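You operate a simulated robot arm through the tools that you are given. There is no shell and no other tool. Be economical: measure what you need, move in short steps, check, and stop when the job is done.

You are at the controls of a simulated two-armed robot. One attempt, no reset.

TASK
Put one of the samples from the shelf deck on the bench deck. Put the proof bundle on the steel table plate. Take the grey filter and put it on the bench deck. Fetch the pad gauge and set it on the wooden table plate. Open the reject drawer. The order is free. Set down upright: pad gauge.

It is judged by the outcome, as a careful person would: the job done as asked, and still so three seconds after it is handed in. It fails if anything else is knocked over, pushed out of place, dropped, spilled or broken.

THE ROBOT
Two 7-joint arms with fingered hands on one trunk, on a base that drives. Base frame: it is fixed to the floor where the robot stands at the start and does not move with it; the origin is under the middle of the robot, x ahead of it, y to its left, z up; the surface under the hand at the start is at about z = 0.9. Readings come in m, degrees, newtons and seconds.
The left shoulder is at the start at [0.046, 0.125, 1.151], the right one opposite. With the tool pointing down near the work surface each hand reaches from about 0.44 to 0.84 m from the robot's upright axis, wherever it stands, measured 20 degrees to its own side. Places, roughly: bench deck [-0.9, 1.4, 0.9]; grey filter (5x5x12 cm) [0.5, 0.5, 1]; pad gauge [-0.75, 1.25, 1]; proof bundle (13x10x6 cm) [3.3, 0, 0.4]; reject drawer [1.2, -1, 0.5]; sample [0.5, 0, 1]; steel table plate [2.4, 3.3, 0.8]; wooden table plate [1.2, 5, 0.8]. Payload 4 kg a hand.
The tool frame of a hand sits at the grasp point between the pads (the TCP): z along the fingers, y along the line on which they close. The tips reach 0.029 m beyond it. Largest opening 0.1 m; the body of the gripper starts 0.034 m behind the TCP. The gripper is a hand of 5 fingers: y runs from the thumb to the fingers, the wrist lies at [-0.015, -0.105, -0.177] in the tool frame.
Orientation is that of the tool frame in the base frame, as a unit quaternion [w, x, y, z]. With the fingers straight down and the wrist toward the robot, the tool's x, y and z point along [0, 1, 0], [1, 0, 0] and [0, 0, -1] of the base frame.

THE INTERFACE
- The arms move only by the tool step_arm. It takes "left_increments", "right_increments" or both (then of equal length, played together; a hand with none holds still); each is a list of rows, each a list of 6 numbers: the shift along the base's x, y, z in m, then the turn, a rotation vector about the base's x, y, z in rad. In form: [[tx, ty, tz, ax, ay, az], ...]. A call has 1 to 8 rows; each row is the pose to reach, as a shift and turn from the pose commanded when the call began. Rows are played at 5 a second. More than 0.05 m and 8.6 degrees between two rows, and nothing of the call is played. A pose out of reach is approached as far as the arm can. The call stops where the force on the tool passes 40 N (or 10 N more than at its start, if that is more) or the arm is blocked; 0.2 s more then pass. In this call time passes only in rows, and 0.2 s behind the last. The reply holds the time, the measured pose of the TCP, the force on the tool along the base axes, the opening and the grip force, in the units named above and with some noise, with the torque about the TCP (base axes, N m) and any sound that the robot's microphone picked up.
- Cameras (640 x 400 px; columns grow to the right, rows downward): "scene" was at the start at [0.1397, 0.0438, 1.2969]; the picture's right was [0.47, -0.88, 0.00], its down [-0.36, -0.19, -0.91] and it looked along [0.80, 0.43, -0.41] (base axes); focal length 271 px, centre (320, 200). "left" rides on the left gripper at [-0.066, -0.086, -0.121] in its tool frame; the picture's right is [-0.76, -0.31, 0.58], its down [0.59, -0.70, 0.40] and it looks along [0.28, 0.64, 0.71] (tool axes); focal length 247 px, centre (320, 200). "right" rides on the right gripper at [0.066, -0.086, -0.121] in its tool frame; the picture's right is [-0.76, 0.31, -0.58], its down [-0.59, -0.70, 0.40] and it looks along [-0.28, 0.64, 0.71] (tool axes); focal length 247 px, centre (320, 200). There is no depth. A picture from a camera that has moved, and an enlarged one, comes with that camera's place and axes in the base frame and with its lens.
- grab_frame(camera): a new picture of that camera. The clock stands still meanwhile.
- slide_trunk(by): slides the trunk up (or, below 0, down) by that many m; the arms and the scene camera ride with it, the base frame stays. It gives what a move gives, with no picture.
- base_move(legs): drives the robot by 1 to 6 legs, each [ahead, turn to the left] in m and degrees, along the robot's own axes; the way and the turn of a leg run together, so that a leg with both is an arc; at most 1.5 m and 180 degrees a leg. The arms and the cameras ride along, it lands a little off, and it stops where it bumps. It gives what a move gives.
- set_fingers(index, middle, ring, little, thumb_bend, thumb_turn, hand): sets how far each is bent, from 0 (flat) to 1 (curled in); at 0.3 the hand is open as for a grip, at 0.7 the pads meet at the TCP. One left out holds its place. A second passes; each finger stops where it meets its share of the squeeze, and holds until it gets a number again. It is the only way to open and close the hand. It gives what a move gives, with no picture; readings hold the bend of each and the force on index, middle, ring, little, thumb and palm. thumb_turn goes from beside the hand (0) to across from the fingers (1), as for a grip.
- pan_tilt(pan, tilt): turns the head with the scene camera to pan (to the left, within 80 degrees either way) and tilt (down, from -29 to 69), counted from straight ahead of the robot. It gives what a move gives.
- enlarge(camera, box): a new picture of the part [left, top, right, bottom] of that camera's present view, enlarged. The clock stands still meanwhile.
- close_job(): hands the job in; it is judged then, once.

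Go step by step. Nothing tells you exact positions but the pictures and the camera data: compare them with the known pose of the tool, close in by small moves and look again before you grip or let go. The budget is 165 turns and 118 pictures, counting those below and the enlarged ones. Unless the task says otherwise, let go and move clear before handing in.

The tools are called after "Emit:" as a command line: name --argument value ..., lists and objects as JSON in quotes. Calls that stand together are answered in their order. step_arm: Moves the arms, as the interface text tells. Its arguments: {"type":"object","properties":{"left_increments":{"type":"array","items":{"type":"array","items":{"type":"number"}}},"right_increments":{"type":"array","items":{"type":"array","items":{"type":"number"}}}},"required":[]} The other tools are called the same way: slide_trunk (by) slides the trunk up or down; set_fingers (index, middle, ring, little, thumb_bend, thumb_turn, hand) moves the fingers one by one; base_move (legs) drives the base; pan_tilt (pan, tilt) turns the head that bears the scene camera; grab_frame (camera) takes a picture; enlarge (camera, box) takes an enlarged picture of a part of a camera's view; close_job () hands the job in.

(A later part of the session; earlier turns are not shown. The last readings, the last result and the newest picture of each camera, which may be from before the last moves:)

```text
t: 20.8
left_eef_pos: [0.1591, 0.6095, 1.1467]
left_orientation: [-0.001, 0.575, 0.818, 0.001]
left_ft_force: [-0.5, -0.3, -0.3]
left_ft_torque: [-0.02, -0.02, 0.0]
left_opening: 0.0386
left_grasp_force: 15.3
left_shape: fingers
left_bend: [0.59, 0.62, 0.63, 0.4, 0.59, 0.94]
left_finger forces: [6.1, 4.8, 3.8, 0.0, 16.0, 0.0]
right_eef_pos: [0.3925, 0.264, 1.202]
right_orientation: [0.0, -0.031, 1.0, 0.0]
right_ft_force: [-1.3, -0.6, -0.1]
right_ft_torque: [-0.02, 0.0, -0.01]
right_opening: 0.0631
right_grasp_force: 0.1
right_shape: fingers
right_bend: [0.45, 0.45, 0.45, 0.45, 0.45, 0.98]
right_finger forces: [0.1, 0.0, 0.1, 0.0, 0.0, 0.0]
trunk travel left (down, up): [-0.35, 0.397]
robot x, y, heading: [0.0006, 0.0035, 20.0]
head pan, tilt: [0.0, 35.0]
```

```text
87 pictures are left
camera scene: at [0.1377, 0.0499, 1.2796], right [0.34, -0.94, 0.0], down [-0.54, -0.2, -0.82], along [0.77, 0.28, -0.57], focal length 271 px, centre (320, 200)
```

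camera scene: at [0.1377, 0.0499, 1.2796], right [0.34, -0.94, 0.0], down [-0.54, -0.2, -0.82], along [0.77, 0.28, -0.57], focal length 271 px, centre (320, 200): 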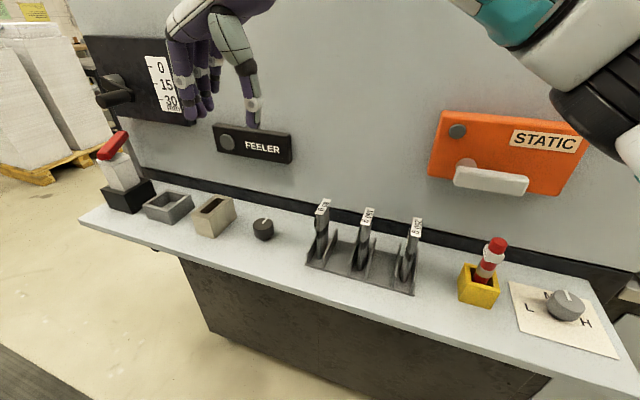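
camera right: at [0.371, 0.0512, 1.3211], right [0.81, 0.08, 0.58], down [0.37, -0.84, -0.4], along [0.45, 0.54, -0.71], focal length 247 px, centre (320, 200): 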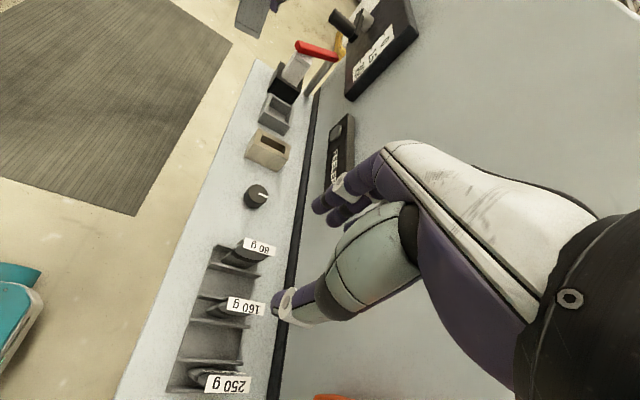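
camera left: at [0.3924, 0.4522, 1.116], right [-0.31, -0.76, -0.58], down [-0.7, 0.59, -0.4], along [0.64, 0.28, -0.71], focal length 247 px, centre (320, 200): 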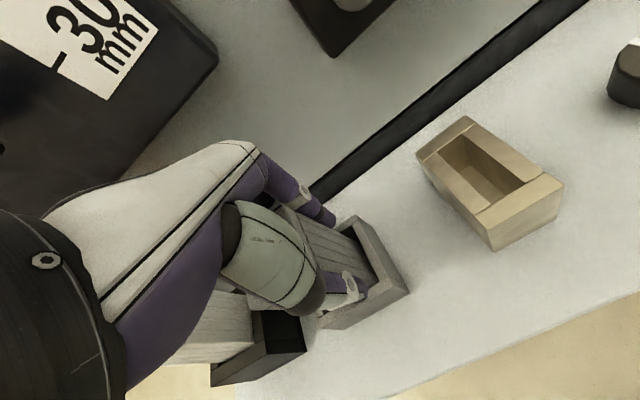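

Emit:
step_arm --right_increments '[[0.02, -0.04, 0, 0, 0, -0.03], [0.05, -0.07, 0, 0, 0, -0.06], [0.076, -0.1, -0.01, 0, 0, -0.06], [0.076, -0.1, -0.05, 0, 0, -0.06], [0.076, -0.1, -0.095, 0, 0, -0.06]]'

Emit:
enlarge --camera "scene" --box '[220, 100, 460, 310]'

Emit:
grab_frame --camera "right"

```text
t: 22.0
left_eef_pos: [0.1583, 0.6088, 1.1476]
left_orientation: [0.0, 0.575, 0.818, 0.0]
left_ft_force: [0.0, -0.5, -1.6]
left_ft_torque: [-0.01, -0.01, 0.01]
left_opening: 0.0388
left_grasp_force: 15.4
left_shape: fingers
left_bend: [0.59, 0.62, 0.63, 0.4, 0.59, 0.94]
left_finger forces: [6.1, 4.7, 3.7, 0.0, 15.9, 0.1]
right_eef_pos: [0.4267, 0.2076, 1.1921]
right_orientation: [-0.001, 0.0, 1.0, 0.0]
right_ft_force: [0.4, 0.8, 0.1]
right_ft_torque: [0.01, 0.02, -0.03]
right_opening: 0.0627
right_grasp_force: 0.1
right_shape: fingers
right_bend: [0.45, 0.45, 0.45, 0.45, 0.45, 0.98]
right_finger forces: [0.0, 0.0, 0.1, 0.0, 0.0, 0.0]
right hand out of reach, approached as far as the arm can: row 2, 3, 4, 5
trunk travel left (down, up): [-0.35, 0.397]
robot x, y, heading: [-0.0023, 0.0014, 20.0]
head pan, tilt: [0.0, 35.0]
```

```text
1.90 times, centred on (340, 205) of scene
camera zoom: at [0.1382, 0.0498, 1.2796], right [0.34, -0.94, 0.0], down [-0.54, -0.2, -0.82], along [0.77, 0.28, -0.57], focal length 516 px, centre (282, 190)
```

zoom: 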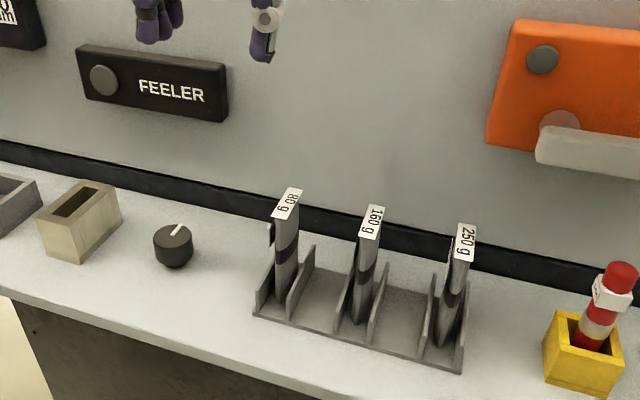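

```text
85 pictures are left
camera right: at [0.3611, 0.1225, 1.3121], right [0.76, 0.31, 0.58], down [0.59, -0.7, -0.4], along [0.28, 0.64, -0.71], focal length 247 px, centre (320, 200)
```

right: 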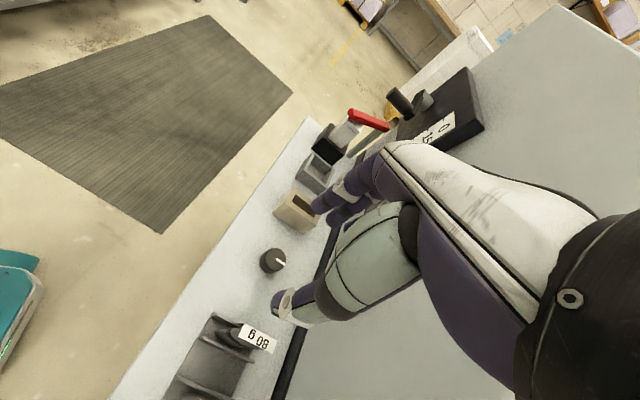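

Still limited by the wrist angle, so I'll turn the base another 25° so the sample lies on the right arm's own side.

Emit:
base_move --legs '[[0, 25]]'

Emit:
pan_tilt --pan -25 --tilt 35

Emit:
step_arm --right_increments '[[0.03, -0.03, 0, 0, 0, -0.11], [0.05, -0.07, 0, 0, 0, -0.22], [0.07, -0.11, 0, 0, 0, -0.33], [0.1, -0.14, 0, 0, 0, -0.43], [0.13, -0.17, 0, 0, 0, -0.43], [0.16, -0.205, 0, 0, 0, -0.43], [0.165, -0.205, -0.04, 0, 0, -0.43]]'

Emit:
grab_frame --camera "scene"

```text
t: 23.7
left_eef_pos: [-0.1096, 0.6189, 1.1467]
left_orientation: [0.0, 0.386, 0.923, 0.0]
left_ft_force: [-0.8, -1.6, -1.4]
left_ft_torque: [-0.01, -0.01, 0.02]
left_opening: 0.0386
left_grasp_force: 15.3
left_shape: fingers
left_bend: [0.59, 0.62, 0.64, 0.4, 0.59, 0.94]
left_finger forces: [5.9, 4.6, 3.8, 0.1, 15.7, 0.0]
right_eef_pos: [0.301, 0.367, 1.1928]
right_orientation: [0.0, -0.214, 0.977, 0.0]
right_ft_force: [0.4, 0.6, -0.5]
right_ft_torque: [-0.01, -0.05, 0.0]
right_opening: 0.0628
right_grasp_force: 0.0
right_shape: fingers
right_bend: [0.45, 0.45, 0.45, 0.45, 0.45, 0.98]
right_finger forces: [0.0, 0.0, 0.0, 0.0, 0.1, 0.1]
trunk travel left (down, up): [-0.35, 0.397]
robot x, y, heading: [0.0007, -0.0016, 44.5]
head pan, tilt: [0.0, 35.0]
```

```text
t: 24.6
left_eef_pos: [-0.1103, 0.6198, 1.147]
left_orientation: [0.0, 0.386, 0.923, 0.001]
left_ft_force: [0.3, -0.8, -0.4]
left_ft_torque: [-0.01, -0.03, 0.01]
left_opening: 0.0387
left_grasp_force: 14.5
left_shape: fingers
left_bend: [0.59, 0.62, 0.64, 0.4, 0.59, 0.94]
left_finger forces: [5.9, 4.7, 3.6, 0.0, 15.6, 0.0]
right_eef_pos: [0.302, 0.3668, 1.1928]
right_orientation: [0.001, -0.215, 0.977, -0.001]
right_ft_force: [-0.2, -0.2, 0.2]
right_ft_torque: [0.0, 0.0, 0.01]
right_opening: 0.0626
right_grasp_force: 0.2
right_shape: fingers
right_bend: [0.45, 0.45, 0.45, 0.45, 0.45, 0.98]
right_finger forces: [0.0, 0.1, 0.0, 0.0, 0.1, 0.0]
trunk travel left (down, up): [-0.35, 0.397]
robot x, y, heading: [-0.0029, -0.0029, 44.8]
head pan, tilt: [-25.0, 35.0]
```

```text
t: 26.2
left_eef_pos: [-0.1171, 0.6204, 1.1461]
left_orientation: [0.005, 0.386, 0.922, 0.0]
left_ft_force: [0.4, -1.9, -0.4]
left_ft_torque: [-0.02, 0.02, -0.02]
left_opening: 0.0383
left_grasp_force: 14.5
left_shape: fingers
left_bend: [0.59, 0.63, 0.64, 0.4, 0.59, 0.94]
left_finger forces: [5.5, 4.6, 3.6, 0.1, 15.2, 0.0]
right_eef_pos: [0.4581, 0.1628, 1.1564]
right_orientation: [0.004, 0.002, 1.0, -0.001]
right_ft_force: [-0.7, 0.0, 0.0]
right_ft_torque: [0.06, 0.01, 0.0]
right_opening: 0.0624
right_grasp_force: 0.0
right_shape: fingers
right_bend: [0.45, 0.45, 0.45, 0.45, 0.45, 0.98]
right_finger forces: [0.0, 0.0, 0.0, 0.1, 0.0, 0.0]
trunk travel left (down, up): [-0.35, 0.397]
robot x, y, heading: [0.0044, 0.0014, 44.6]
head pan, tilt: [-25.0, 35.0]
```

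```text
84 pictures are left
camera scene: at [0.1156, 0.0713, 1.2806], right [0.34, -0.94, 0.0], down [-0.53, -0.19, -0.82], along [0.78, 0.27, -0.57], focal length 271 px, centre (320, 200)
```

scene: 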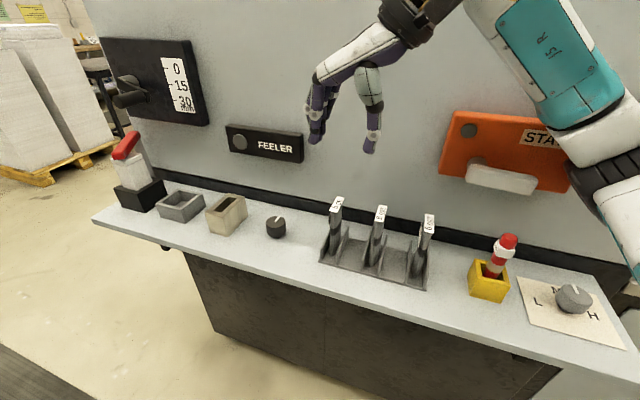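

Emit:
step_arm --right_increments '[[0.005, 0.0, -0.03, 0, 0, 0], [0.009, 0.0, -0.07, 0, 0, 0]]'

Emit:
enlarge --camera "scene" --box '[260, 90, 460, 300]'

Emit:
grab_frame --camera "right"

```text
t: 26.8
left_eef_pos: [-0.1152, 0.6206, 1.1447]
left_orientation: [0.004, 0.387, 0.922, 0.0]
left_ft_force: [-0.7, -0.2, -1.1]
left_ft_torque: [0.02, 0.01, 0.02]
left_opening: 0.0382
left_grasp_force: 15.1
left_shape: fingers
left_bend: [0.59, 0.63, 0.64, 0.4, 0.59, 0.94]
left_finger forces: [5.6, 4.6, 3.7, 0.1, 15.1, 0.1]
right_eef_pos: [0.4667, 0.1638, 1.1169]
right_orientation: [0.003, 0.0, 1.0, -0.001]
right_ft_force: [0.5, -0.4, -0.1]
right_ft_torque: [0.01, -0.03, 0.02]
right_opening: 0.0625
right_grasp_force: 0.0
right_shape: fingers
right_bend: [0.45, 0.45, 0.45, 0.45, 0.45, 0.98]
right_finger forces: [0.0, 0.0, 0.0, 0.0, 0.1, 0.0]
right hand out of reach, approached as far as the arm can: row 2
trunk travel left (down, up): [-0.35, 0.397]
robot x, y, heading: [-0.0007, -0.0017, 44.5]
head pan, tilt: [-25.0, 35.0]
```

```text
1.90 times, centred on (360, 195) of scene
camera zoom: at [0.1174, 0.0716, 1.2803], right [0.34, -0.94, 0.0], down [-0.54, -0.19, -0.82], along [0.77, 0.28, -0.57], focal length 516 px, centre (244, 210)
```

zoom: 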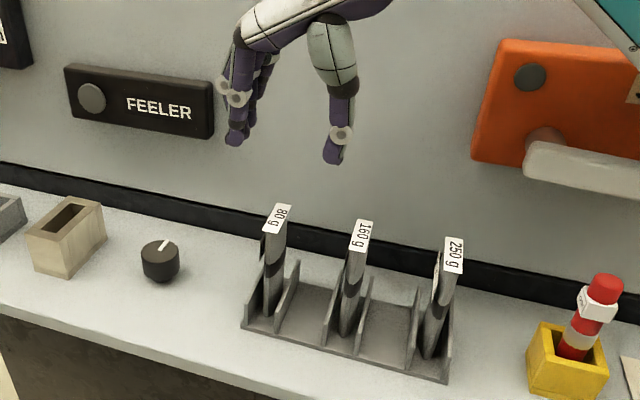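

```text
82 pictures are left
camera right: at [0.3997, 0.0789, 1.2357], right [0.75, 0.31, 0.58], down [0.59, -0.7, -0.39], along [0.29, 0.64, -0.71], focal length 247 px, centre (320, 200)
```

right: 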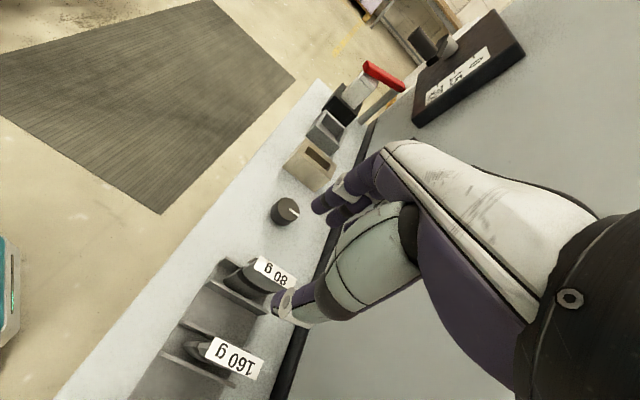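

The arm is at its vertical limit here, so I'll lower the trunk instead, in two stages.

Emit:
slide_trunk --by -0.065

Emit:
enlarge --camera "scene" --box '[260, 90, 460, 300]'

Emit:
enlarge --camera "right" --box '[160, 160, 400, 360]'

```text
t: 27.8
left_eef_pos: [-0.1222, 0.6201, 1.081]
left_orientation: [0.005, 0.386, 0.922, 0.002]
left_ft_force: [1.0, 0.0, -1.4]
left_ft_torque: [-0.01, -0.03, -0.01]
left_opening: 0.0382
left_grasp_force: 14.4
left_shape: fingers
left_bend: [0.59, 0.63, 0.64, 0.4, 0.59, 0.94]
left_finger forces: [5.5, 4.7, 3.6, 0.0, 15.0, 0.0]
right_eef_pos: [0.4601, 0.1618, 1.0544]
right_orientation: [0.005, -0.002, 1.0, -0.002]
right_ft_force: [0.1, -0.3, 0.1]
right_ft_torque: [-0.02, -0.01, -0.01]
right_opening: 0.0627
right_grasp_force: 0.1
right_shape: fingers
right_bend: [0.45, 0.45, 0.45, 0.45, 0.45, 0.98]
right_finger forces: [0.1, 0.1, 0.0, 0.0, 0.1, 0.0]
trunk travel left (down, up): [-0.285, 0.462]
robot x, y, heading: [-0.0022, -0.0001, 44.7]
head pan, tilt: [-25.0, 35.0]
```

```text
1.90 times, centred on (360, 195) of scene
camera zoom: at [0.1241, 0.0828, 1.2145], right [0.34, -0.94, 0.0], down [-0.53, -0.19, -0.82], along [0.78, 0.28, -0.57], focal length 516 px, centre (244, 210)
```

zoom: 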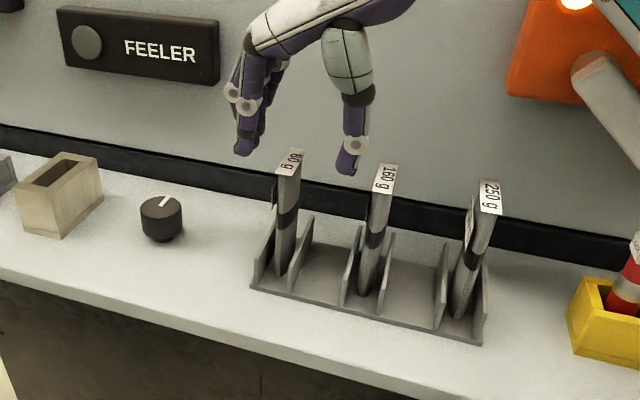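

```text
2.00 times, centred on (280, 260) of right
camera zoom: at [0.3924, 0.0775, 1.1729], right [0.75, 0.31, 0.58], down [0.59, -0.7, -0.39], along [0.29, 0.64, -0.71], focal length 494 px, centre (400, 80)
```

zoom: 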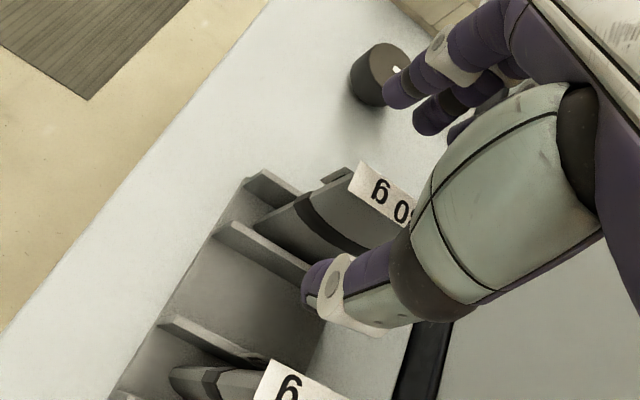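

The STATIC lever on the orange box has been pushed by the right arm and its lamp is lit. I'll raise the trunk back right away and inspect.

Emit:
slide_trunk --by 0.065

Emit:
pan_tilt --pan -50 --tilt 30

Emit:
grab_frame --camera "scene"

```text
t: 28.9
left_eef_pos: [-0.1166, 0.6186, 1.1466]
left_orientation: [0.003, 0.386, 0.922, 0.001]
left_ft_force: [0.1, 0.2, -1.2]
left_ft_torque: [-0.03, -0.02, -0.04]
left_opening: 0.0381
left_grasp_force: 14.5
left_shape: fingers
left_bend: [0.59, 0.63, 0.64, 0.4, 0.59, 0.94]
left_finger forces: [5.4, 4.7, 3.4, 0.1, 14.8, 0.0]
right_eef_pos: [0.4656, 0.1603, 1.1203]
right_orientation: [0.005, 0.001, 1.0, 0.002]
right_ft_force: [0.2, 0.2, 0.6]
right_ft_torque: [-0.02, 0.0, -0.02]
right_opening: 0.0628
right_grasp_force: 0.0
right_shape: fingers
right_bend: [0.45, 0.45, 0.45, 0.45, 0.45, 0.98]
right_finger forces: [0.0, 0.0, 0.0, 0.1, 0.0, 0.0]
trunk travel left (down, up): [-0.35, 0.397]
robot x, y, heading: [-0.0042, -0.0002, 44.8]
head pan, tilt: [-25.0, 35.0]
```

```text
t: 29.8
left_eef_pos: [-0.115, 0.6198, 1.146]
left_orientation: [0.002, 0.387, 0.922, 0.001]
left_ft_force: [0.6, -0.2, -2.0]
left_ft_torque: [0.02, 0.01, 0.04]
left_opening: 0.0381
left_grasp_force: 14.1
left_shape: fingers
left_bend: [0.59, 0.63, 0.64, 0.4, 0.59, 0.94]
left_finger forces: [5.4, 4.8, 3.4, 0.1, 14.9, 0.0]
right_eef_pos: [0.4656, 0.1607, 1.1185]
right_orientation: [0.002, 0.0, 1.0, 0.0]
right_ft_force: [0.4, -0.1, -0.2]
right_ft_torque: [-0.01, -0.02, 0.01]
right_opening: 0.0623
right_grasp_force: 0.0
right_shape: fingers
right_bend: [0.45, 0.45, 0.45, 0.45, 0.45, 0.98]
right_finger forces: [0.0, 0.0, 0.0, 0.0, 0.0, 0.0]
trunk travel left (down, up): [-0.35, 0.397]
robot x, y, heading: [-0.0001, 0.0002, 44.5]
head pan, tilt: [-50.0, 30.0]
```

```text
79 pictures are left
camera scene: at [0.1249, 0.032, 1.2883], right [-0.09, -1.0, 0.0], down [-0.49, 0.05, -0.87], along [0.86, -0.08, -0.5], focal length 271 px, centre (320, 200)
```

scene: 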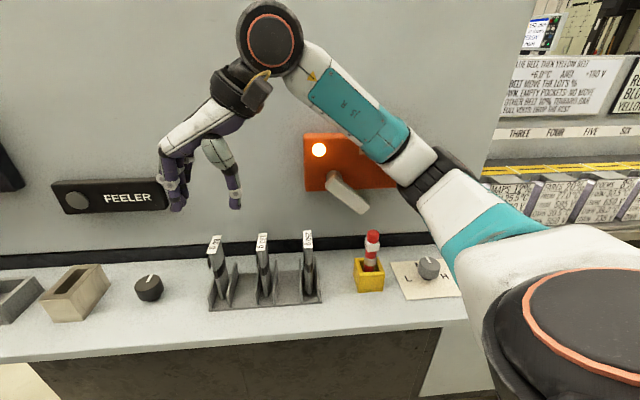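

The STATIC lever got swung down from horizontal by the right forearm, so I must restore it. First I'll lift the right hand up and back, clear of everything.

Emit:
step_arm --right_increments '[[0, 0, 0.04, 0, 0, 0], [0, 0.0, 0.08, 0, 0, 0], [-0.03, 0.02, 0.11, 0, 0, 0], [-0.06, 0.05, 0.13, 0, 0, 0.1], [-0.09, 0.08, 0.13, 0, 0, 0.2], [-0.12, 0.11, 0.13, 0, 0, 0.3]]'

Emit:
base_move --legs '[[-0.1, 0]]'

Emit:
grab_frame --camera "scene"

```text
t: 31.2
left_eef_pos: [-0.1087, 0.6222, 1.1455]
left_orientation: [0.001, 0.387, 0.922, 0.0]
left_ft_force: [0.0, 0.5, -1.7]
left_ft_torque: [-0.01, -0.03, -0.02]
left_opening: 0.0333
left_grasp_force: 13.8
left_shape: fingers
left_bend: [0.62, 0.63, 0.65, 0.4, 0.6, 0.94]
left_finger forces: [4.0, 6.4, 3.4, 0.0, 12.7, 0.0]
right_eef_pos: [0.3491, 0.2753, 1.2435]
right_orientation: [0.002, -0.151, 0.989, 0.0]
right_ft_force: [-0.2, -0.4, 0.8]
right_ft_torque: [-0.03, 0.01, 0.0]
right_opening: 0.0626
right_grasp_force: 0.1
right_shape: fingers
right_bend: [0.45, 0.45, 0.45, 0.45, 0.45, 0.98]
right_finger forces: [0.1, 0.0, 0.0, 0.1, 0.0, 0.1]
trunk travel left (down, up): [-0.35, 0.397]
robot x, y, heading: [0.0013, 0.0017, 44.8]
head pan, tilt: [-50.0, 30.0]
```

```text
t: 32.3
left_eef_pos: [-0.1822, 0.5491, 1.1465]
left_orientation: [0.0, 0.386, 0.922, -0.001]
left_ft_force: [1.3, -0.2, -0.8]
left_ft_torque: [-0.01, 0.0, 0.01]
left_opening: 0.0328
left_grasp_force: 13.1
left_shape: fingers
left_bend: [0.62, 0.63, 0.65, 0.4, 0.6, 0.94]
left_finger forces: [3.8, 6.5, 3.4, 0.0, 12.9, 0.1]
right_eef_pos: [0.2787, 0.2018, 1.2448]
right_orientation: [0.001, -0.15, 0.989, 0.0]
right_ft_force: [0.2, -0.1, -0.1]
right_ft_torque: [0.01, 0.01, -0.04]
right_opening: 0.0624
right_grasp_force: 0.0
right_shape: fingers
right_bend: [0.45, 0.45, 0.45, 0.45, 0.45, 0.98]
right_finger forces: [0.0, 0.0, 0.0, 0.0, 0.0, 0.0]
trunk travel left (down, up): [-0.35, 0.397]
robot x, y, heading: [-0.069, -0.0672, 45.1]
head pan, tilt: [-50.0, 30.0]
```

```text
78 pictures are left
camera scene: at [0.0603, -0.0383, 1.2874], right [-0.09, -1.0, 0.0], down [-0.5, 0.05, -0.87], along [0.86, -0.08, -0.5], focal length 271 px, centre (320, 200)
```

scene: 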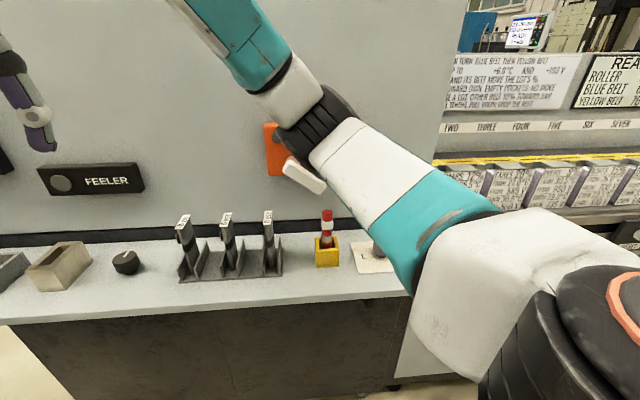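

Emit:
grab_frame --camera "left"

Emit:
base_move --legs '[[0, -40]]'

Emit:
pan_tilt --pan -15 --tilt 25

Emit:
grab_frame --camera "scene"

```text
77 pictures are left
camera left: at [-0.1969, 0.4409, 1.2661], right [0.31, -0.76, -0.58], down [-0.91, -0.07, -0.4], along [0.26, 0.65, -0.71], focal length 247 px, centre (320, 200)
```

left: 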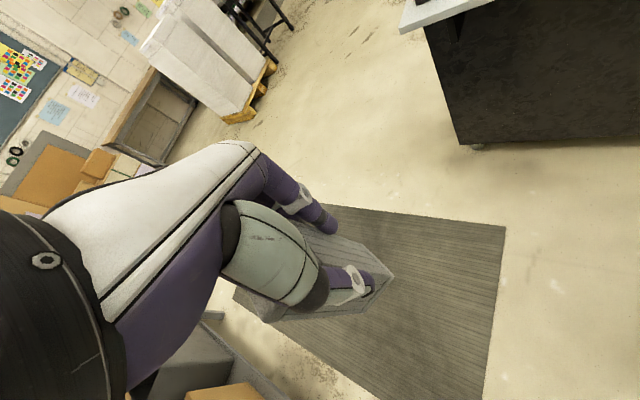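

```text
t: 34.6
left_eef_pos: [0.243, 0.4748, 1.1476]
left_orientation: [-0.001, 0.678, 0.735, -0.001]
left_ft_force: [0.0, -0.6, -1.5]
left_ft_torque: [0.0, 0.03, 0.02]
left_opening: 0.0326
left_grasp_force: 12.3
left_shape: fingers
left_bend: [0.62, 0.63, 0.65, 0.4, 0.6, 0.94]
left_finger forces: [3.4, 6.7, 3.3, 0.0, 12.7, 0.1]
right_eef_pos: [0.3716, -0.0872, 1.2446]
right_orientation: [0.0, 0.197, 0.98, 0.001]
right_ft_force: [-0.1, -0.5, 0.4]
right_ft_torque: [0.0, 0.01, 0.02]
right_opening: 0.0625
right_grasp_force: 0.1
right_shape: fingers
right_bend: [0.45, 0.45, 0.45, 0.45, 0.45, 0.98]
right_finger forces: [0.0, 0.1, 0.0, 0.0, 0.1, 0.1]
trunk travel left (down, up): [-0.35, 0.397]
robot x, y, heading: [-0.0732, -0.0694, 4.7]
head pan, tilt: [-50.0, 30.0]
```

```text
t: 35.6
left_eef_pos: [0.2424, 0.4755, 1.1468]
left_orientation: [-0.001, 0.678, 0.735, 0.0]
left_ft_force: [0.5, 0.3, -0.4]
left_ft_torque: [0.0, -0.02, 0.0]
left_opening: 0.0322
left_grasp_force: 13.1
left_shape: fingers
left_bend: [0.62, 0.63, 0.65, 0.4, 0.6, 0.94]
left_finger forces: [3.4, 6.6, 3.4, 0.0, 12.7, 0.0]
right_eef_pos: [0.3717, -0.0878, 1.2437]
right_orientation: [0.0, 0.197, 0.98, 0.001]
right_ft_force: [0.0, 0.4, 0.6]
right_ft_torque: [-0.02, -0.01, 0.0]
right_opening: 0.0623
right_grasp_force: 0.1
right_shape: fingers
right_bend: [0.45, 0.45, 0.45, 0.45, 0.45, 0.98]
right_finger forces: [0.1, 0.0, 0.1, 0.0, 0.1, 0.1]
trunk travel left (down, up): [-0.35, 0.397]
robot x, y, heading: [-0.0705, -0.0725, 4.9]
head pan, tilt: [-15.0, 25.0]
```

```text
76 pictures are left
camera scene: at [0.0779, -0.0825, 1.2954], right [-0.18, -0.98, 0.0], down [-0.42, 0.08, -0.91], along [0.89, -0.16, -0.42], focal length 271 px, centre (320, 200)
```

scene: 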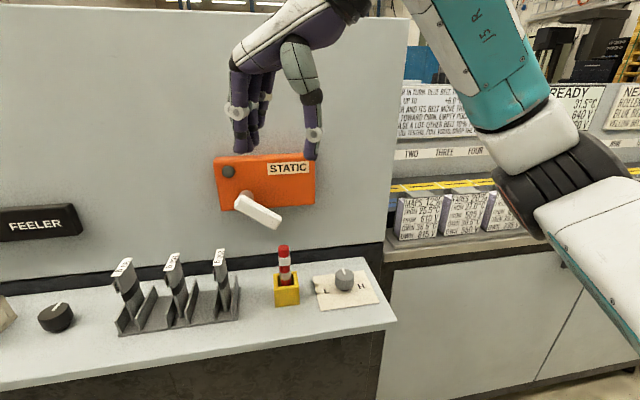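

The lamp is off again but the lever still hangs about 45° below its original horizontal. I'll re-tighten the left grip on the filter, then turn the right hand palm-up, pointing left, to scoop the lever's end back up.

Emit:
set_fingers --hand "left" --index 0.8 --middle 0.8 --ring 0.8 --thumb_bend 0.8

Emit:
step_arm --right_increments '[[-0.01, -0.03, 0.0, 0, 0, -0.14], [-0.02, -0.06, 0.0, 0, 0, -0.28], [-0.03, -0.09, 0.0, 0, 0, -0.42], [-0.04, -0.12, 0.0, 0, 0, -0.56], [-0.04, -0.15, 0.0, 0, 0, -0.7], [-0.04, -0.18, 0.0, 0, 0, -0.84], [-0.04, -0.2, 0, 0, 0, -0.98], [-0.04, -0.2, 0.0, 0, 0, -1.12]]'

Emit:
enlarge --camera "scene" --box '[180, 130, 400, 320]'

```text
t: 36.6
left_eef_pos: [0.2425, 0.4747, 1.1476]
left_orientation: [-0.001, 0.678, 0.735, 0.0]
left_ft_force: [0.2, -0.5, -1.4]
left_ft_torque: [-0.03, 0.0, -0.01]
left_opening: 0.0252
left_grasp_force: 24.7
left_shape: fingers
left_bend: [0.73, 0.63, 0.7, 0.4, 0.64, 0.9]
left_finger forces: [7.5, 11.5, 6.5, 0.0, 23.3, 0.0]
right_eef_pos: [0.3719, -0.0866, 1.2443]
right_orientation: [0.0, 0.197, 0.98, 0.0]
right_ft_force: [0.6, -0.1, 0.0]
right_ft_torque: [-0.02, 0.02, 0.01]
right_opening: 0.0628
right_grasp_force: 0.1
right_shape: fingers
right_bend: [0.45, 0.45, 0.45, 0.45, 0.45, 0.98]
right_finger forces: [0.1, 0.0, 0.1, 0.0, 0.0, 0.0]
trunk travel left (down, up): [-0.35, 0.397]
robot x, y, heading: [-0.0711, -0.0729, 4.7]
head pan, tilt: [-15.0, 25.0]
```

```text
t: 38.4
left_eef_pos: [0.2424, 0.4758, 1.1469]
left_orientation: [-0.001, 0.678, 0.735, -0.001]
left_ft_force: [0.4, 0.1, -1.3]
left_ft_torque: [-0.03, -0.03, -0.01]
left_opening: 0.0252
left_grasp_force: 24.3
left_shape: fingers
left_bend: [0.73, 0.63, 0.7, 0.4, 0.64, 0.9]
left_finger forces: [7.4, 11.4, 6.5, 0.0, 23.3, 0.0]
right_eef_pos: [0.331, -0.287, 1.2442]
right_orientation: [0.0, 0.688, 0.726, 0.0]
right_ft_force: [0.9, 0.3, -0.5]
right_ft_torque: [0.0, 0.0, 0.0]
right_opening: 0.0626
right_grasp_force: 0.1
right_shape: fingers
right_bend: [0.45, 0.45, 0.45, 0.45, 0.45, 0.98]
right_finger forces: [0.0, 0.1, 0.1, 0.0, 0.0, 0.1]
trunk travel left (down, up): [-0.35, 0.397]
robot x, y, heading: [-0.0685, -0.0698, 4.9]
head pan, tilt: [-15.0, 25.0]
```

```text
2.11 times, centred on (290, 225) of scene
camera zoom: at [0.0777, -0.082, 1.2954], right [-0.18, -0.98, 0.0], down [-0.42, 0.08, -0.91], along [0.89, -0.16, -0.42], focal length 570 px, centre (383, 147)
```

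zoom: 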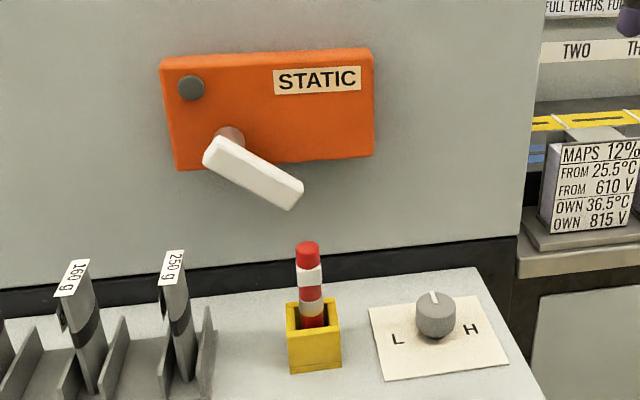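

The view is clear: the lever's end is at about [0.53, -0.083, 1.04], the pivot at [0.53, -0.026, 1.09], and it was horizontal originally. I'll rotate the right hand to palm-up pointing left, in free space.

Emit:
step_arm --right_increments '[[0, 0, 0, 0.0756, 0.0756, -0.0756], [0, 0, 0, 0.1512, 0.1512, -0.1512], [0, 0, 0, 0.2267, 0.2267, -0.2267], [0, 0, 0, 0.3023, 0.3023, -0.3023], [0, 0, 0, 0.3779, 0.3779, -0.3779], [0, 0, 0, 0.4535, 0.4535, -0.4535], [0, 0, 0, 0.529, 0.529, -0.529], [0, 0, 0, 0.6046, 0.6046, -0.6046]]'

Emit:
step_arm --right_increments '[[0, 0, 0, 0.0756, 0.0756, -0.0756], [0, 0, 0, 0.1512, 0.1512, -0.1512], [0, 0, 0, 0.2267, 0.2267, -0.2267], [0, 0, 0, 0.3023, 0.3023, -0.3023], [0, 0, 0, 0.3779, 0.3779, -0.3779], [0, 0, 0, 0.4535, 0.4535, -0.4535], [0, 0, 0, 0.529, 0.529, -0.529], [0, 0, 0, 0.6046, 0.6046, -0.6046]]'

Emit:
grab_frame --camera "scene"

```text
t: 40.2
left_eef_pos: [0.242, 0.4747, 1.1471]
left_orientation: [0.0, 0.678, 0.735, -0.001]
left_ft_force: [-0.1, 0.5, -0.9]
left_ft_torque: [0.02, 0.0, -0.01]
left_opening: 0.0251
left_grasp_force: 24.3
left_shape: fingers
left_bend: [0.73, 0.63, 0.7, 0.4, 0.64, 0.9]
left_finger forces: [7.4, 11.5, 6.5, 0.0, 23.2, 0.0]
right_eef_pos: [0.3317, -0.2871, 1.2437]
right_orientation: [-0.409, 0.805, 0.43, 0.011]
right_ft_force: [0.3, 0.5, 0.2]
right_ft_torque: [-0.01, 0.01, -0.01]
right_opening: 0.0624
right_grasp_force: 0.1
right_shape: fingers
right_bend: [0.45, 0.45, 0.45, 0.45, 0.45, 0.98]
right_finger forces: [0.0, 0.0, 0.0, 0.0, 0.0, 0.0]
trunk travel left (down, up): [-0.35, 0.397]
robot x, y, heading: [-0.0706, -0.0729, 4.7]
head pan, tilt: [-15.0, 25.0]
```

```text
t: 42.0
left_eef_pos: [0.2418, 0.4744, 1.1469]
left_orientation: [0.0, 0.678, 0.735, -0.001]
left_ft_force: [-0.3, 0.2, -0.4]
left_ft_torque: [0.01, -0.04, -0.01]
left_opening: 0.0253
left_grasp_force: 24.4
left_shape: fingers
left_bend: [0.73, 0.63, 0.7, 0.4, 0.64, 0.9]
left_finger forces: [7.4, 11.5, 6.6, 0.0, 23.2, 0.0]
right_eef_pos: [0.3316, -0.2864, 1.2442]
right_orientation: [0.707, -0.707, -0.02, -0.019]
right_ft_force: [0.6, 0.1, -0.6]
right_ft_torque: [0.0, 0.0, -0.01]
right_opening: 0.0626
right_grasp_force: 0.1
right_shape: fingers
right_bend: [0.45, 0.45, 0.45, 0.45, 0.45, 0.98]
right_finger forces: [0.0, 0.1, 0.0, 0.0, 0.0, 0.0]
trunk travel left (down, up): [-0.35, 0.397]
robot x, y, heading: [-0.0715, -0.0695, 4.8]
head pan, tilt: [-15.0, 25.0]
```

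```text
74 pictures are left
camera scene: at [0.0776, -0.0827, 1.2954], right [-0.18, -0.98, 0.0], down [-0.42, 0.08, -0.91], along [0.89, -0.16, -0.42], focal length 271 px, centre (320, 200)
```

scene: 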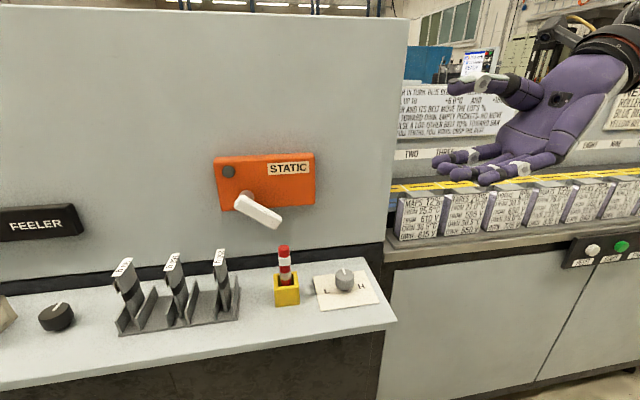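

Emit:
set_fingers --hand "right" --index 0.3 --middle 0.3 --ring 0.6 --little 0.9 --thumb_bend 0.2

Emit:
step_arm --right_increments '[[0.04, 0.0, -0.02, 0, 0, 0], [0.08, 0.005, -0.04, 0, 0, 0], [0.12, 0.01, -0.06, 0, 0, 0], [0.16, 0.015, -0.08, 0, 0, 0], [0.186, 0.03, -0.11, 0, 0, 0], [0.186, 0.035, -0.15, 0, 0, 0], [0.186, 0.04, -0.17, 0, 0, 0]]'

Emit:
enlarge --camera "scene" --box '[190, 100, 430, 310]'

Emit:
grab_frame --camera "right"

```text
t: 43.0
left_eef_pos: [0.2431, 0.4741, 1.1466]
left_orientation: [-0.001, 0.678, 0.735, 0.0]
left_ft_force: [0.1, -0.5, -1.4]
left_ft_torque: [-0.03, -0.01, -0.01]
left_opening: 0.0251
left_grasp_force: 24.6
left_shape: fingers
left_bend: [0.73, 0.63, 0.7, 0.4, 0.64, 0.9]
left_finger forces: [7.4, 11.4, 6.7, 0.0, 23.3, 0.0]
right_eef_pos: [0.3308, -0.2859, 1.2436]
right_orientation: [-0.707, 0.707, 0.019, 0.02]
right_ft_force: [1.0, 0.8, -0.3]
right_ft_torque: [0.01, 0.0, 0.03]
right_opening: 0.1016
right_grasp_force: 0.0
right_shape: fingers
right_bend: [0.3, 0.3, 0.6, 0.9, 0.2, 0.98]
right_finger forces: [0.0, 0.0, 0.0, 0.0, 0.0, 0.1]
trunk travel left (down, up): [-0.35, 0.397]
robot x, y, heading: [-0.0695, -0.0722, 4.6]
head pan, tilt: [-15.0, 25.0]
```

```text
t: 44.6
left_eef_pos: [0.2428, 0.4756, 1.1466]
left_orientation: [0.0, 0.677, 0.736, 0.0]
left_ft_force: [0.2, -0.4, -0.2]
left_ft_torque: [0.01, -0.02, 0.0]
left_opening: 0.0252
left_grasp_force: 23.8
left_shape: fingers
left_bend: [0.73, 0.63, 0.7, 0.4, 0.64, 0.9]
left_finger forces: [7.3, 11.4, 6.5, 0.0, 23.2, 0.0]
right_eef_pos: [0.5176, -0.2471, 1.0757]
right_orientation: [-0.707, 0.707, 0.019, 0.021]
right_ft_force: [-0.2, 1.2, -0.5]
right_ft_torque: [0.01, -0.03, 0.04]
right_opening: 0.1016
right_grasp_force: 0.1
right_shape: fingers
right_bend: [0.3, 0.3, 0.6, 0.9, 0.2, 0.98]
right_finger forces: [0.1, 0.1, 0.0, 0.0, 0.0, 0.0]
trunk travel left (down, up): [-0.35, 0.397]
robot x, y, heading: [-0.0704, -0.0711, 4.8]
head pan, tilt: [-15.0, 25.0]
```

```text
1.90 times, centred on (310, 205) of scene
camera zoom: at [0.078, -0.0824, 1.2954], right [-0.18, -0.98, 0.0], down [-0.42, 0.08, -0.91], along [0.89, -0.16, -0.42], focal length 516 px, centre (339, 190)
```

zoom: 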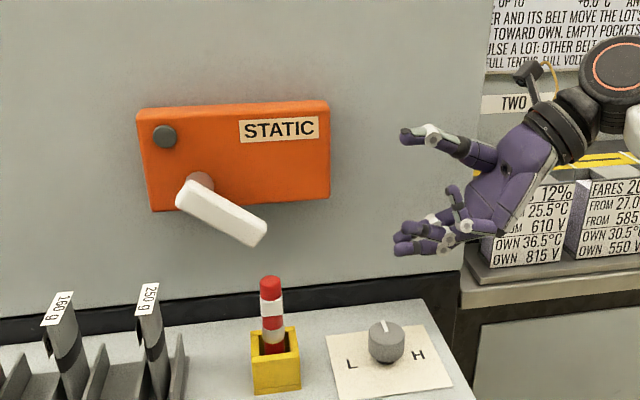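

```text
72 pictures are left
camera right: at [0.5776, -0.3671, 1.1637], right [-0.74, -0.58, -0.35], down [-0.63, 0.4, 0.67], along [-0.25, 0.71, -0.66], focal length 247 px, centre (320, 200)
```

right: 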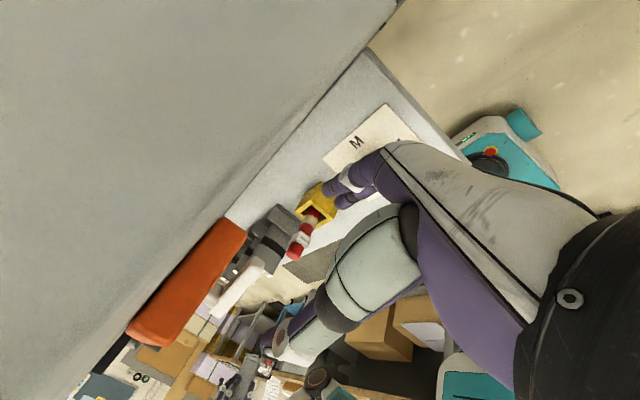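

The fingers are aligned; I'll curl ring and little fingers out of the way, dip slightly, and slide the index and middle under the lever's end.

Emit:
set_fingers --hand "right" --ring 1.0 --little 1.0

Emit:
step_arm --right_increments '[[0.006, 0.03, -0.012, 0, 0, 0], [0.006, 0.07, -0.02, 0, 0, 0], [0.006, 0.1, -0.02, 0, 0, 0], [0.006, 0.125, -0.02, 0, 0, 0]]'

Emit:
enlarge --camera "scene" --box '[190, 100, 430, 310]'

```text
t: 45.6
left_eef_pos: [0.2421, 0.475, 1.1458]
left_orientation: [0.0, 0.678, 0.735, -0.001]
left_ft_force: [0.6, -0.3, -1.8]
left_ft_torque: [-0.04, 0.0, -0.01]
left_opening: 0.025
left_grasp_force: 24.5
left_shape: fingers
left_bend: [0.73, 0.63, 0.7, 0.4, 0.64, 0.9]
left_finger forces: [7.4, 11.5, 6.6, 0.0, 23.2, 0.1]
right_eef_pos: [0.5172, -0.2473, 1.076]
right_orientation: [-0.707, 0.707, 0.02, 0.021]
right_ft_force: [-0.4, -0.2, 0.2]
right_ft_torque: [0.01, 0.0, 0.01]
right_opening: 0.1016
right_grasp_force: 0.1
right_shape: fingers
right_bend: [0.3, 0.3, 0.99, 1.0, 0.2, 0.98]
right_finger forces: [0.0, 0.1, 0.0, 0.1, 0.0, 0.1]
trunk travel left (down, up): [-0.35, 0.397]
robot x, y, heading: [-0.0724, -0.07, 4.9]
head pan, tilt: [-15.0, 25.0]
```

```text
t: 46.2
left_eef_pos: [0.2433, 0.4745, 1.1465]
left_orientation: [0.0, 0.679, 0.734, -0.002]
left_ft_force: [-0.5, 0.3, -2.0]
left_ft_torque: [-0.04, 0.01, -0.02]
left_opening: 0.025
left_grasp_force: 24.9
left_shape: fingers
left_bend: [0.73, 0.63, 0.7, 0.4, 0.64, 0.9]
left_finger forces: [7.2, 11.6, 6.7, 0.0, 23.2, 0.0]
right_eef_pos: [0.533, -0.2098, 1.0631]
right_orientation: [-0.706, 0.707, 0.003, 0.034]
right_ft_force: [0.8, -15.7, -4.0]
right_ft_torque: [1.86, 0.31, -0.8]
right_opening: 0.1017
right_grasp_force: 0.0
right_shape: fingers
right_bend: [0.3, 0.3, 0.99, 1.0, 0.2, 0.98]
right_finger forces: [0.0, 0.0, 0.0, 0.0, 0.0, 0.1]
trunk travel left (down, up): [-0.35, 0.397]
robot x, y, heading: [-0.0724, -0.071, 4.6]
head pan, tilt: [-15.0, 25.0]
stopped in row 2 (right hand): the force on the tool passed its limit at 56 N (the readings are from after the stop); the commanded pose is now the measured one
```

```text
1.90 times, centred on (310, 205) of scene
camera zoom: at [0.0779, -0.0823, 1.2952], right [-0.18, -0.98, 0.0], down [-0.42, 0.08, -0.91], along [0.89, -0.17, -0.42], focal length 516 px, centre (339, 190)
```

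zoom: 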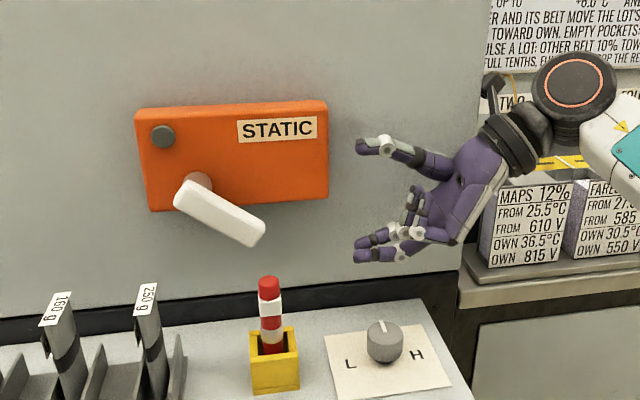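

The hand's camera bumped the panel's right edge. I'll back off, yaw the hand to point straight forward, and instead lift the lever from the front, passing just above the striped item.

Emit:
step_arm --right_increments '[[-0.005, -0.035, 0.01, 0, 0, 0], [-0.04, -0.05, 0.03, 0, 0, 0], [-0.08, -0.05, 0.05, 0, 0, 0], [-0.12, -0.04, 0.07, 0, 0, 0], [-0.15, -0.02, 0.08, 0, 0, -0.14], [-0.17, 0.0, 0.08, 0, 0, -0.28], [-0.19, 0.02, 0.08, 0, 0, -0.42], [-0.2, 0.04, 0.08, 0, 0, -0.56]]'

Emit:
step_arm --right_increments '[[0, 0.02, 0, 0, 0, -0.145], [0, 0.04, 0, 0, 0, -0.29], [0, 0.06, 0, 0, 0, -0.435], [0, 0.08, 0, 0, 0, -0.58], [0, 0.1, 0, 0, 0, -0.725], [0, 0.12, 0, 0, 0, -0.87], [0.0, 0.13, 0, 0, 0, -0.97]]'

Emit:
grab_frame --camera "scene"

```text
t: 48.0
left_eef_pos: [0.2453, 0.4751, 1.1465]
left_orientation: [0.0, 0.679, 0.734, -0.001]
left_ft_force: [0.7, 0.1, -0.4]
left_ft_torque: [0.04, -0.03, -0.01]
left_opening: 0.0248
left_grasp_force: 24.0
left_shape: fingers
left_bend: [0.73, 0.63, 0.7, 0.4, 0.64, 0.9]
left_finger forces: [7.3, 11.6, 6.6, 0.0, 23.3, 0.1]
right_eef_pos: [0.3469, -0.168, 1.1512]
right_orientation: [-0.671, 0.682, -0.186, 0.224]
right_ft_force: [0.0, 0.4, -0.3]
right_ft_torque: [0.01, -0.01, 0.0]
right_opening: 0.1013
right_grasp_force: 0.1
right_shape: fingers
right_bend: [0.3, 0.3, 0.99, 1.0, 0.2, 0.98]
right_finger forces: [0.0, 0.0, 0.0, 0.0, 0.1, 0.0]
right hand out of reach, approached as far as the arm can: row 8
trunk travel left (down, up): [-0.35, 0.397]
robot x, y, heading: [-0.0747, -0.0702, 4.5]
head pan, tilt: [-15.0, 25.0]
```

```text
t: 49.6
left_eef_pos: [0.2443, 0.4744, 1.1471]
left_orientation: [-0.001, 0.679, 0.735, -0.001]
left_ft_force: [0.4, 0.0, -2.0]
left_ft_torque: [0.01, -0.01, 0.02]
left_opening: 0.0252
left_grasp_force: 24.5
left_shape: fingers
left_bend: [0.73, 0.63, 0.7, 0.4, 0.64, 0.9]
left_finger forces: [7.3, 11.7, 6.6, 0.0, 23.0, 0.0]
right_eef_pos: [0.346, -0.0365, 1.1503]
right_orientation: [-0.488, 0.514, -0.484, 0.513]
right_ft_force: [-0.2, 0.8, 0.0]
right_ft_torque: [-0.03, 0.01, -0.01]
right_opening: 0.1017
right_grasp_force: 0.1
right_shape: fingers
right_bend: [0.3, 0.3, 0.99, 1.0, 0.2, 0.98]
right_finger forces: [0.0, 0.0, 0.1, 0.1, 0.1, 0.0]
right hand out of reach, approached as far as the arm can: row 1, 2, 3, 4
trunk travel left (down, up): [-0.35, 0.397]
robot x, y, heading: [-0.0683, -0.0715, 4.4]
head pan, tilt: [-15.0, 25.0]
```

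```text
70 pictures are left
camera scene: at [0.0775, -0.0824, 1.2954], right [-0.18, -0.98, 0.0], down [-0.42, 0.08, -0.91], along [0.89, -0.16, -0.42], focal length 271 px, centre (320, 200)
```

scene: 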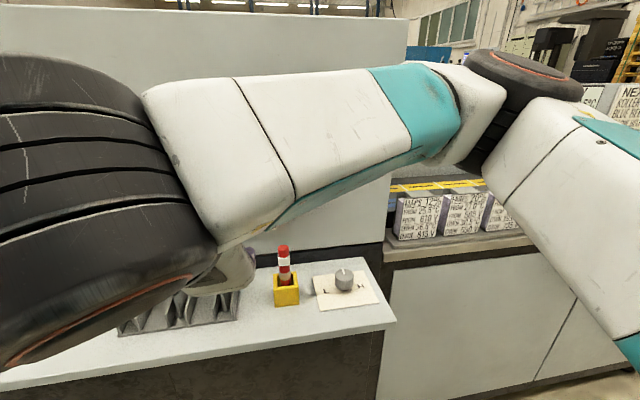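

Emit:
step_arm --right_increments '[[0.04, 0, 0, 0, 0, 0], [0.08, 0, -0.01, 0, 0, 0], [0.1, 0, -0.03, 0, 0, 0]]'

Emit:
grab_frame --camera "right"

Emit:
grab_frame --camera "scene"

```text
t: 50.4
left_eef_pos: [0.2447, 0.4736, 1.1458]
left_orientation: [-0.001, 0.679, 0.734, 0.0]
left_ft_force: [-0.7, 1.1, -2.1]
left_ft_torque: [0.01, 0.04, -0.01]
left_opening: 0.0249
left_grasp_force: 24.1
left_shape: fingers
left_bend: [0.73, 0.63, 0.7, 0.4, 0.64, 0.9]
left_finger forces: [7.3, 11.6, 6.6, 0.0, 23.1, 0.1]
right_eef_pos: [0.4477, -0.038, 1.1212]
right_orientation: [-0.488, 0.516, -0.483, 0.513]
right_ft_force: [0.0, -0.9, -0.6]
right_ft_torque: [0.01, 0.02, 0.02]
right_opening: 0.1019
right_grasp_force: 0.1
right_shape: fingers
right_bend: [0.3, 0.3, 0.99, 1.0, 0.2, 0.98]
right_finger forces: [0.1, 0.0, 0.0, 0.0, 0.0, 0.0]
trunk travel left (down, up): [-0.35, 0.397]
robot x, y, heading: [-0.0713, -0.0673, 4.6]
head pan, tilt: [-15.0, 25.0]
```

```text
69 pictures are left
camera right: at [0.3262, -0.0986, 1.2086], right [-0.58, 0.73, -0.35], down [0.39, 0.63, 0.67], along [0.71, 0.25, -0.66], focal length 247 px, centre (320, 200)
```

right: 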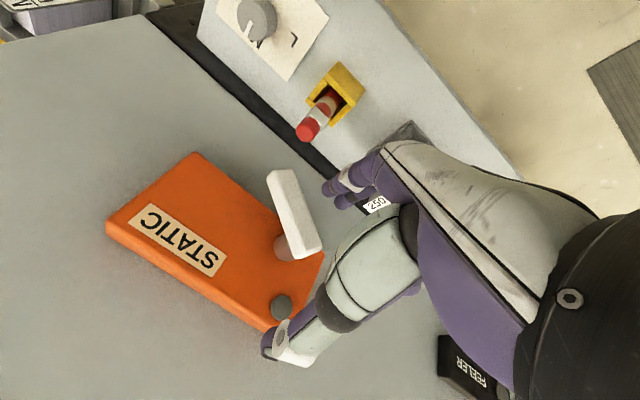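

```text
68 pictures are left
camera scene: at [0.0782, -0.0828, 1.2953], right [-0.18, -0.98, 0.0], down [-0.42, 0.08, -0.91], along [0.89, -0.16, -0.42], focal length 271 px, centre (320, 200)
```

scene: 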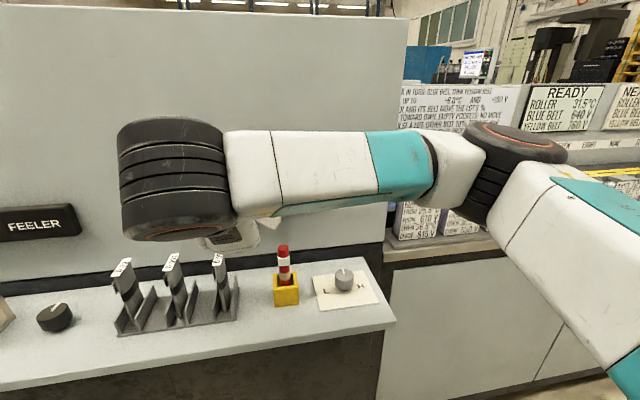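

Emit:
step_arm --right_increments '[[0.0, -0.01, -0.015, 0, 0, 0], [0.02, -0.01, -0.03, 0, 0, 0], [0.045, -0.01, -0.03, 0, 0, 0]]'

Emit:
enlarge --camera "right" --box '[200, 60, 440, 290]'

```text
t: 51.2
left_eef_pos: [0.2448, 0.4737, 1.1465]
left_orientation: [-0.002, 0.679, 0.734, -0.001]
left_ft_force: [0.4, -0.9, -1.8]
left_ft_torque: [0.03, -0.03, 0.01]
left_opening: 0.0252
left_grasp_force: 23.8
left_shape: fingers
left_bend: [0.73, 0.63, 0.7, 0.4, 0.64, 0.9]
left_finger forces: [7.3, 11.6, 6.5, 0.0, 23.1, 0.1]
right_eef_pos: [0.493, -0.0487, 1.0914]
right_orientation: [-0.488, 0.516, -0.483, 0.513]
right_ft_force: [-0.3, 0.5, 0.3]
right_ft_torque: [-0.01, -0.02, -0.01]
right_opening: 0.1017
right_grasp_force: 0.0
right_shape: fingers
right_bend: [0.3, 0.3, 0.99, 1.0, 0.2, 0.98]
right_finger forces: [0.1, 0.0, 0.1, 0.0, 0.1, 0.0]
trunk travel left (down, up): [-0.35, 0.397]
robot x, y, heading: [-0.0701, -0.0735, 4.5]
head pan, tilt: [-15.0, 25.0]
```

```text
1.74 times, centred on (320, 175) of right
camera zoom: at [0.3712, -0.1087, 1.1786], right [-0.58, 0.73, -0.35], down [0.39, 0.63, 0.67], along [0.71, 0.25, -0.66], focal length 430 px, centre (320, 244)
```

zoom: 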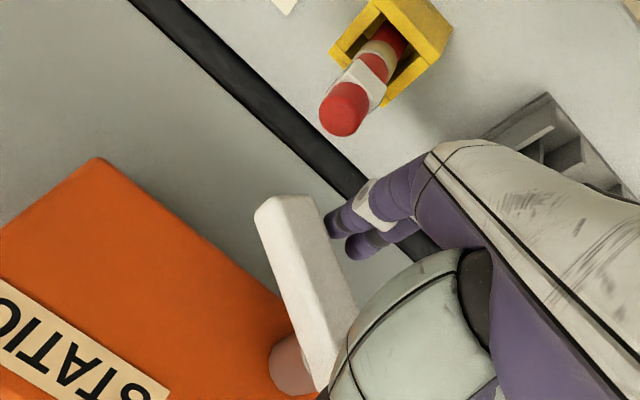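

The index tip is just below and before the lever. I'll go 2 cm forward, then lift in small steps.

Emit:
step_arm --right_increments '[[0.01, 0, 0, 0, 0, 0], [0.02, 0, 0, 0, 0, 0], [0.02, 0, 0.012, 0, 0, 0]]'

Emit:
enlarge --camera "right" --box '[200, 60, 440, 290]'

```text
t: 52.0
left_eef_pos: [0.2444, 0.4742, 1.1478]
left_orientation: [-0.001, 0.678, 0.735, -0.001]
left_ft_force: [-0.5, 0.0, -0.4]
left_ft_torque: [-0.02, -0.02, 0.0]
left_opening: 0.0248
left_grasp_force: 24.3
left_shape: fingers
left_bend: [0.73, 0.63, 0.7, 0.4, 0.64, 0.9]
left_finger forces: [7.3, 11.7, 6.6, 0.0, 23.1, 0.1]
right_eef_pos: [0.5115, -0.048, 1.1027]
right_orientation: [-0.487, 0.515, -0.484, 0.513]
right_ft_force: [-2.4, -1.8, -5.1]
right_ft_torque: [0.02, 0.02, 0.01]
right_opening: 0.1064
right_grasp_force: 2.0
right_shape: fingers
right_bend: [0.27, 0.3, 0.99, 1.0, 0.2, 0.98]
right_finger forces: [4.0, 0.1, 0.0, 0.0, 0.0, 0.0]
trunk travel left (down, up): [-0.35, 0.397]
robot x, y, heading: [-0.0688, -0.0697, 4.5]
head pan, tilt: [-15.0, 25.0]
```

```text
1.74 times, centred on (320, 175) of right
camera zoom: at [0.3907, -0.109, 1.1903], right [-0.58, 0.73, -0.35], down [0.39, 0.63, 0.67], along [0.71, 0.25, -0.66], focal length 430 px, centre (320, 244)
```

zoom: 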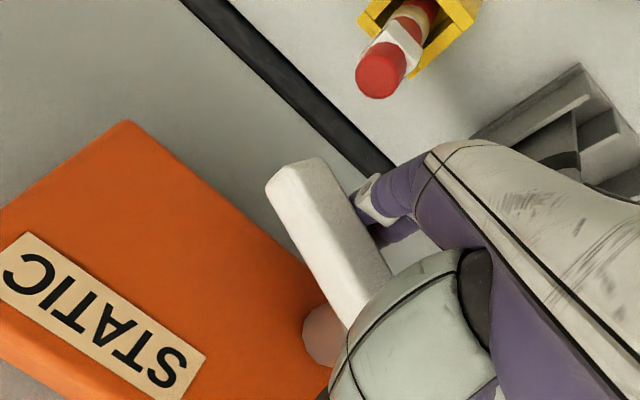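

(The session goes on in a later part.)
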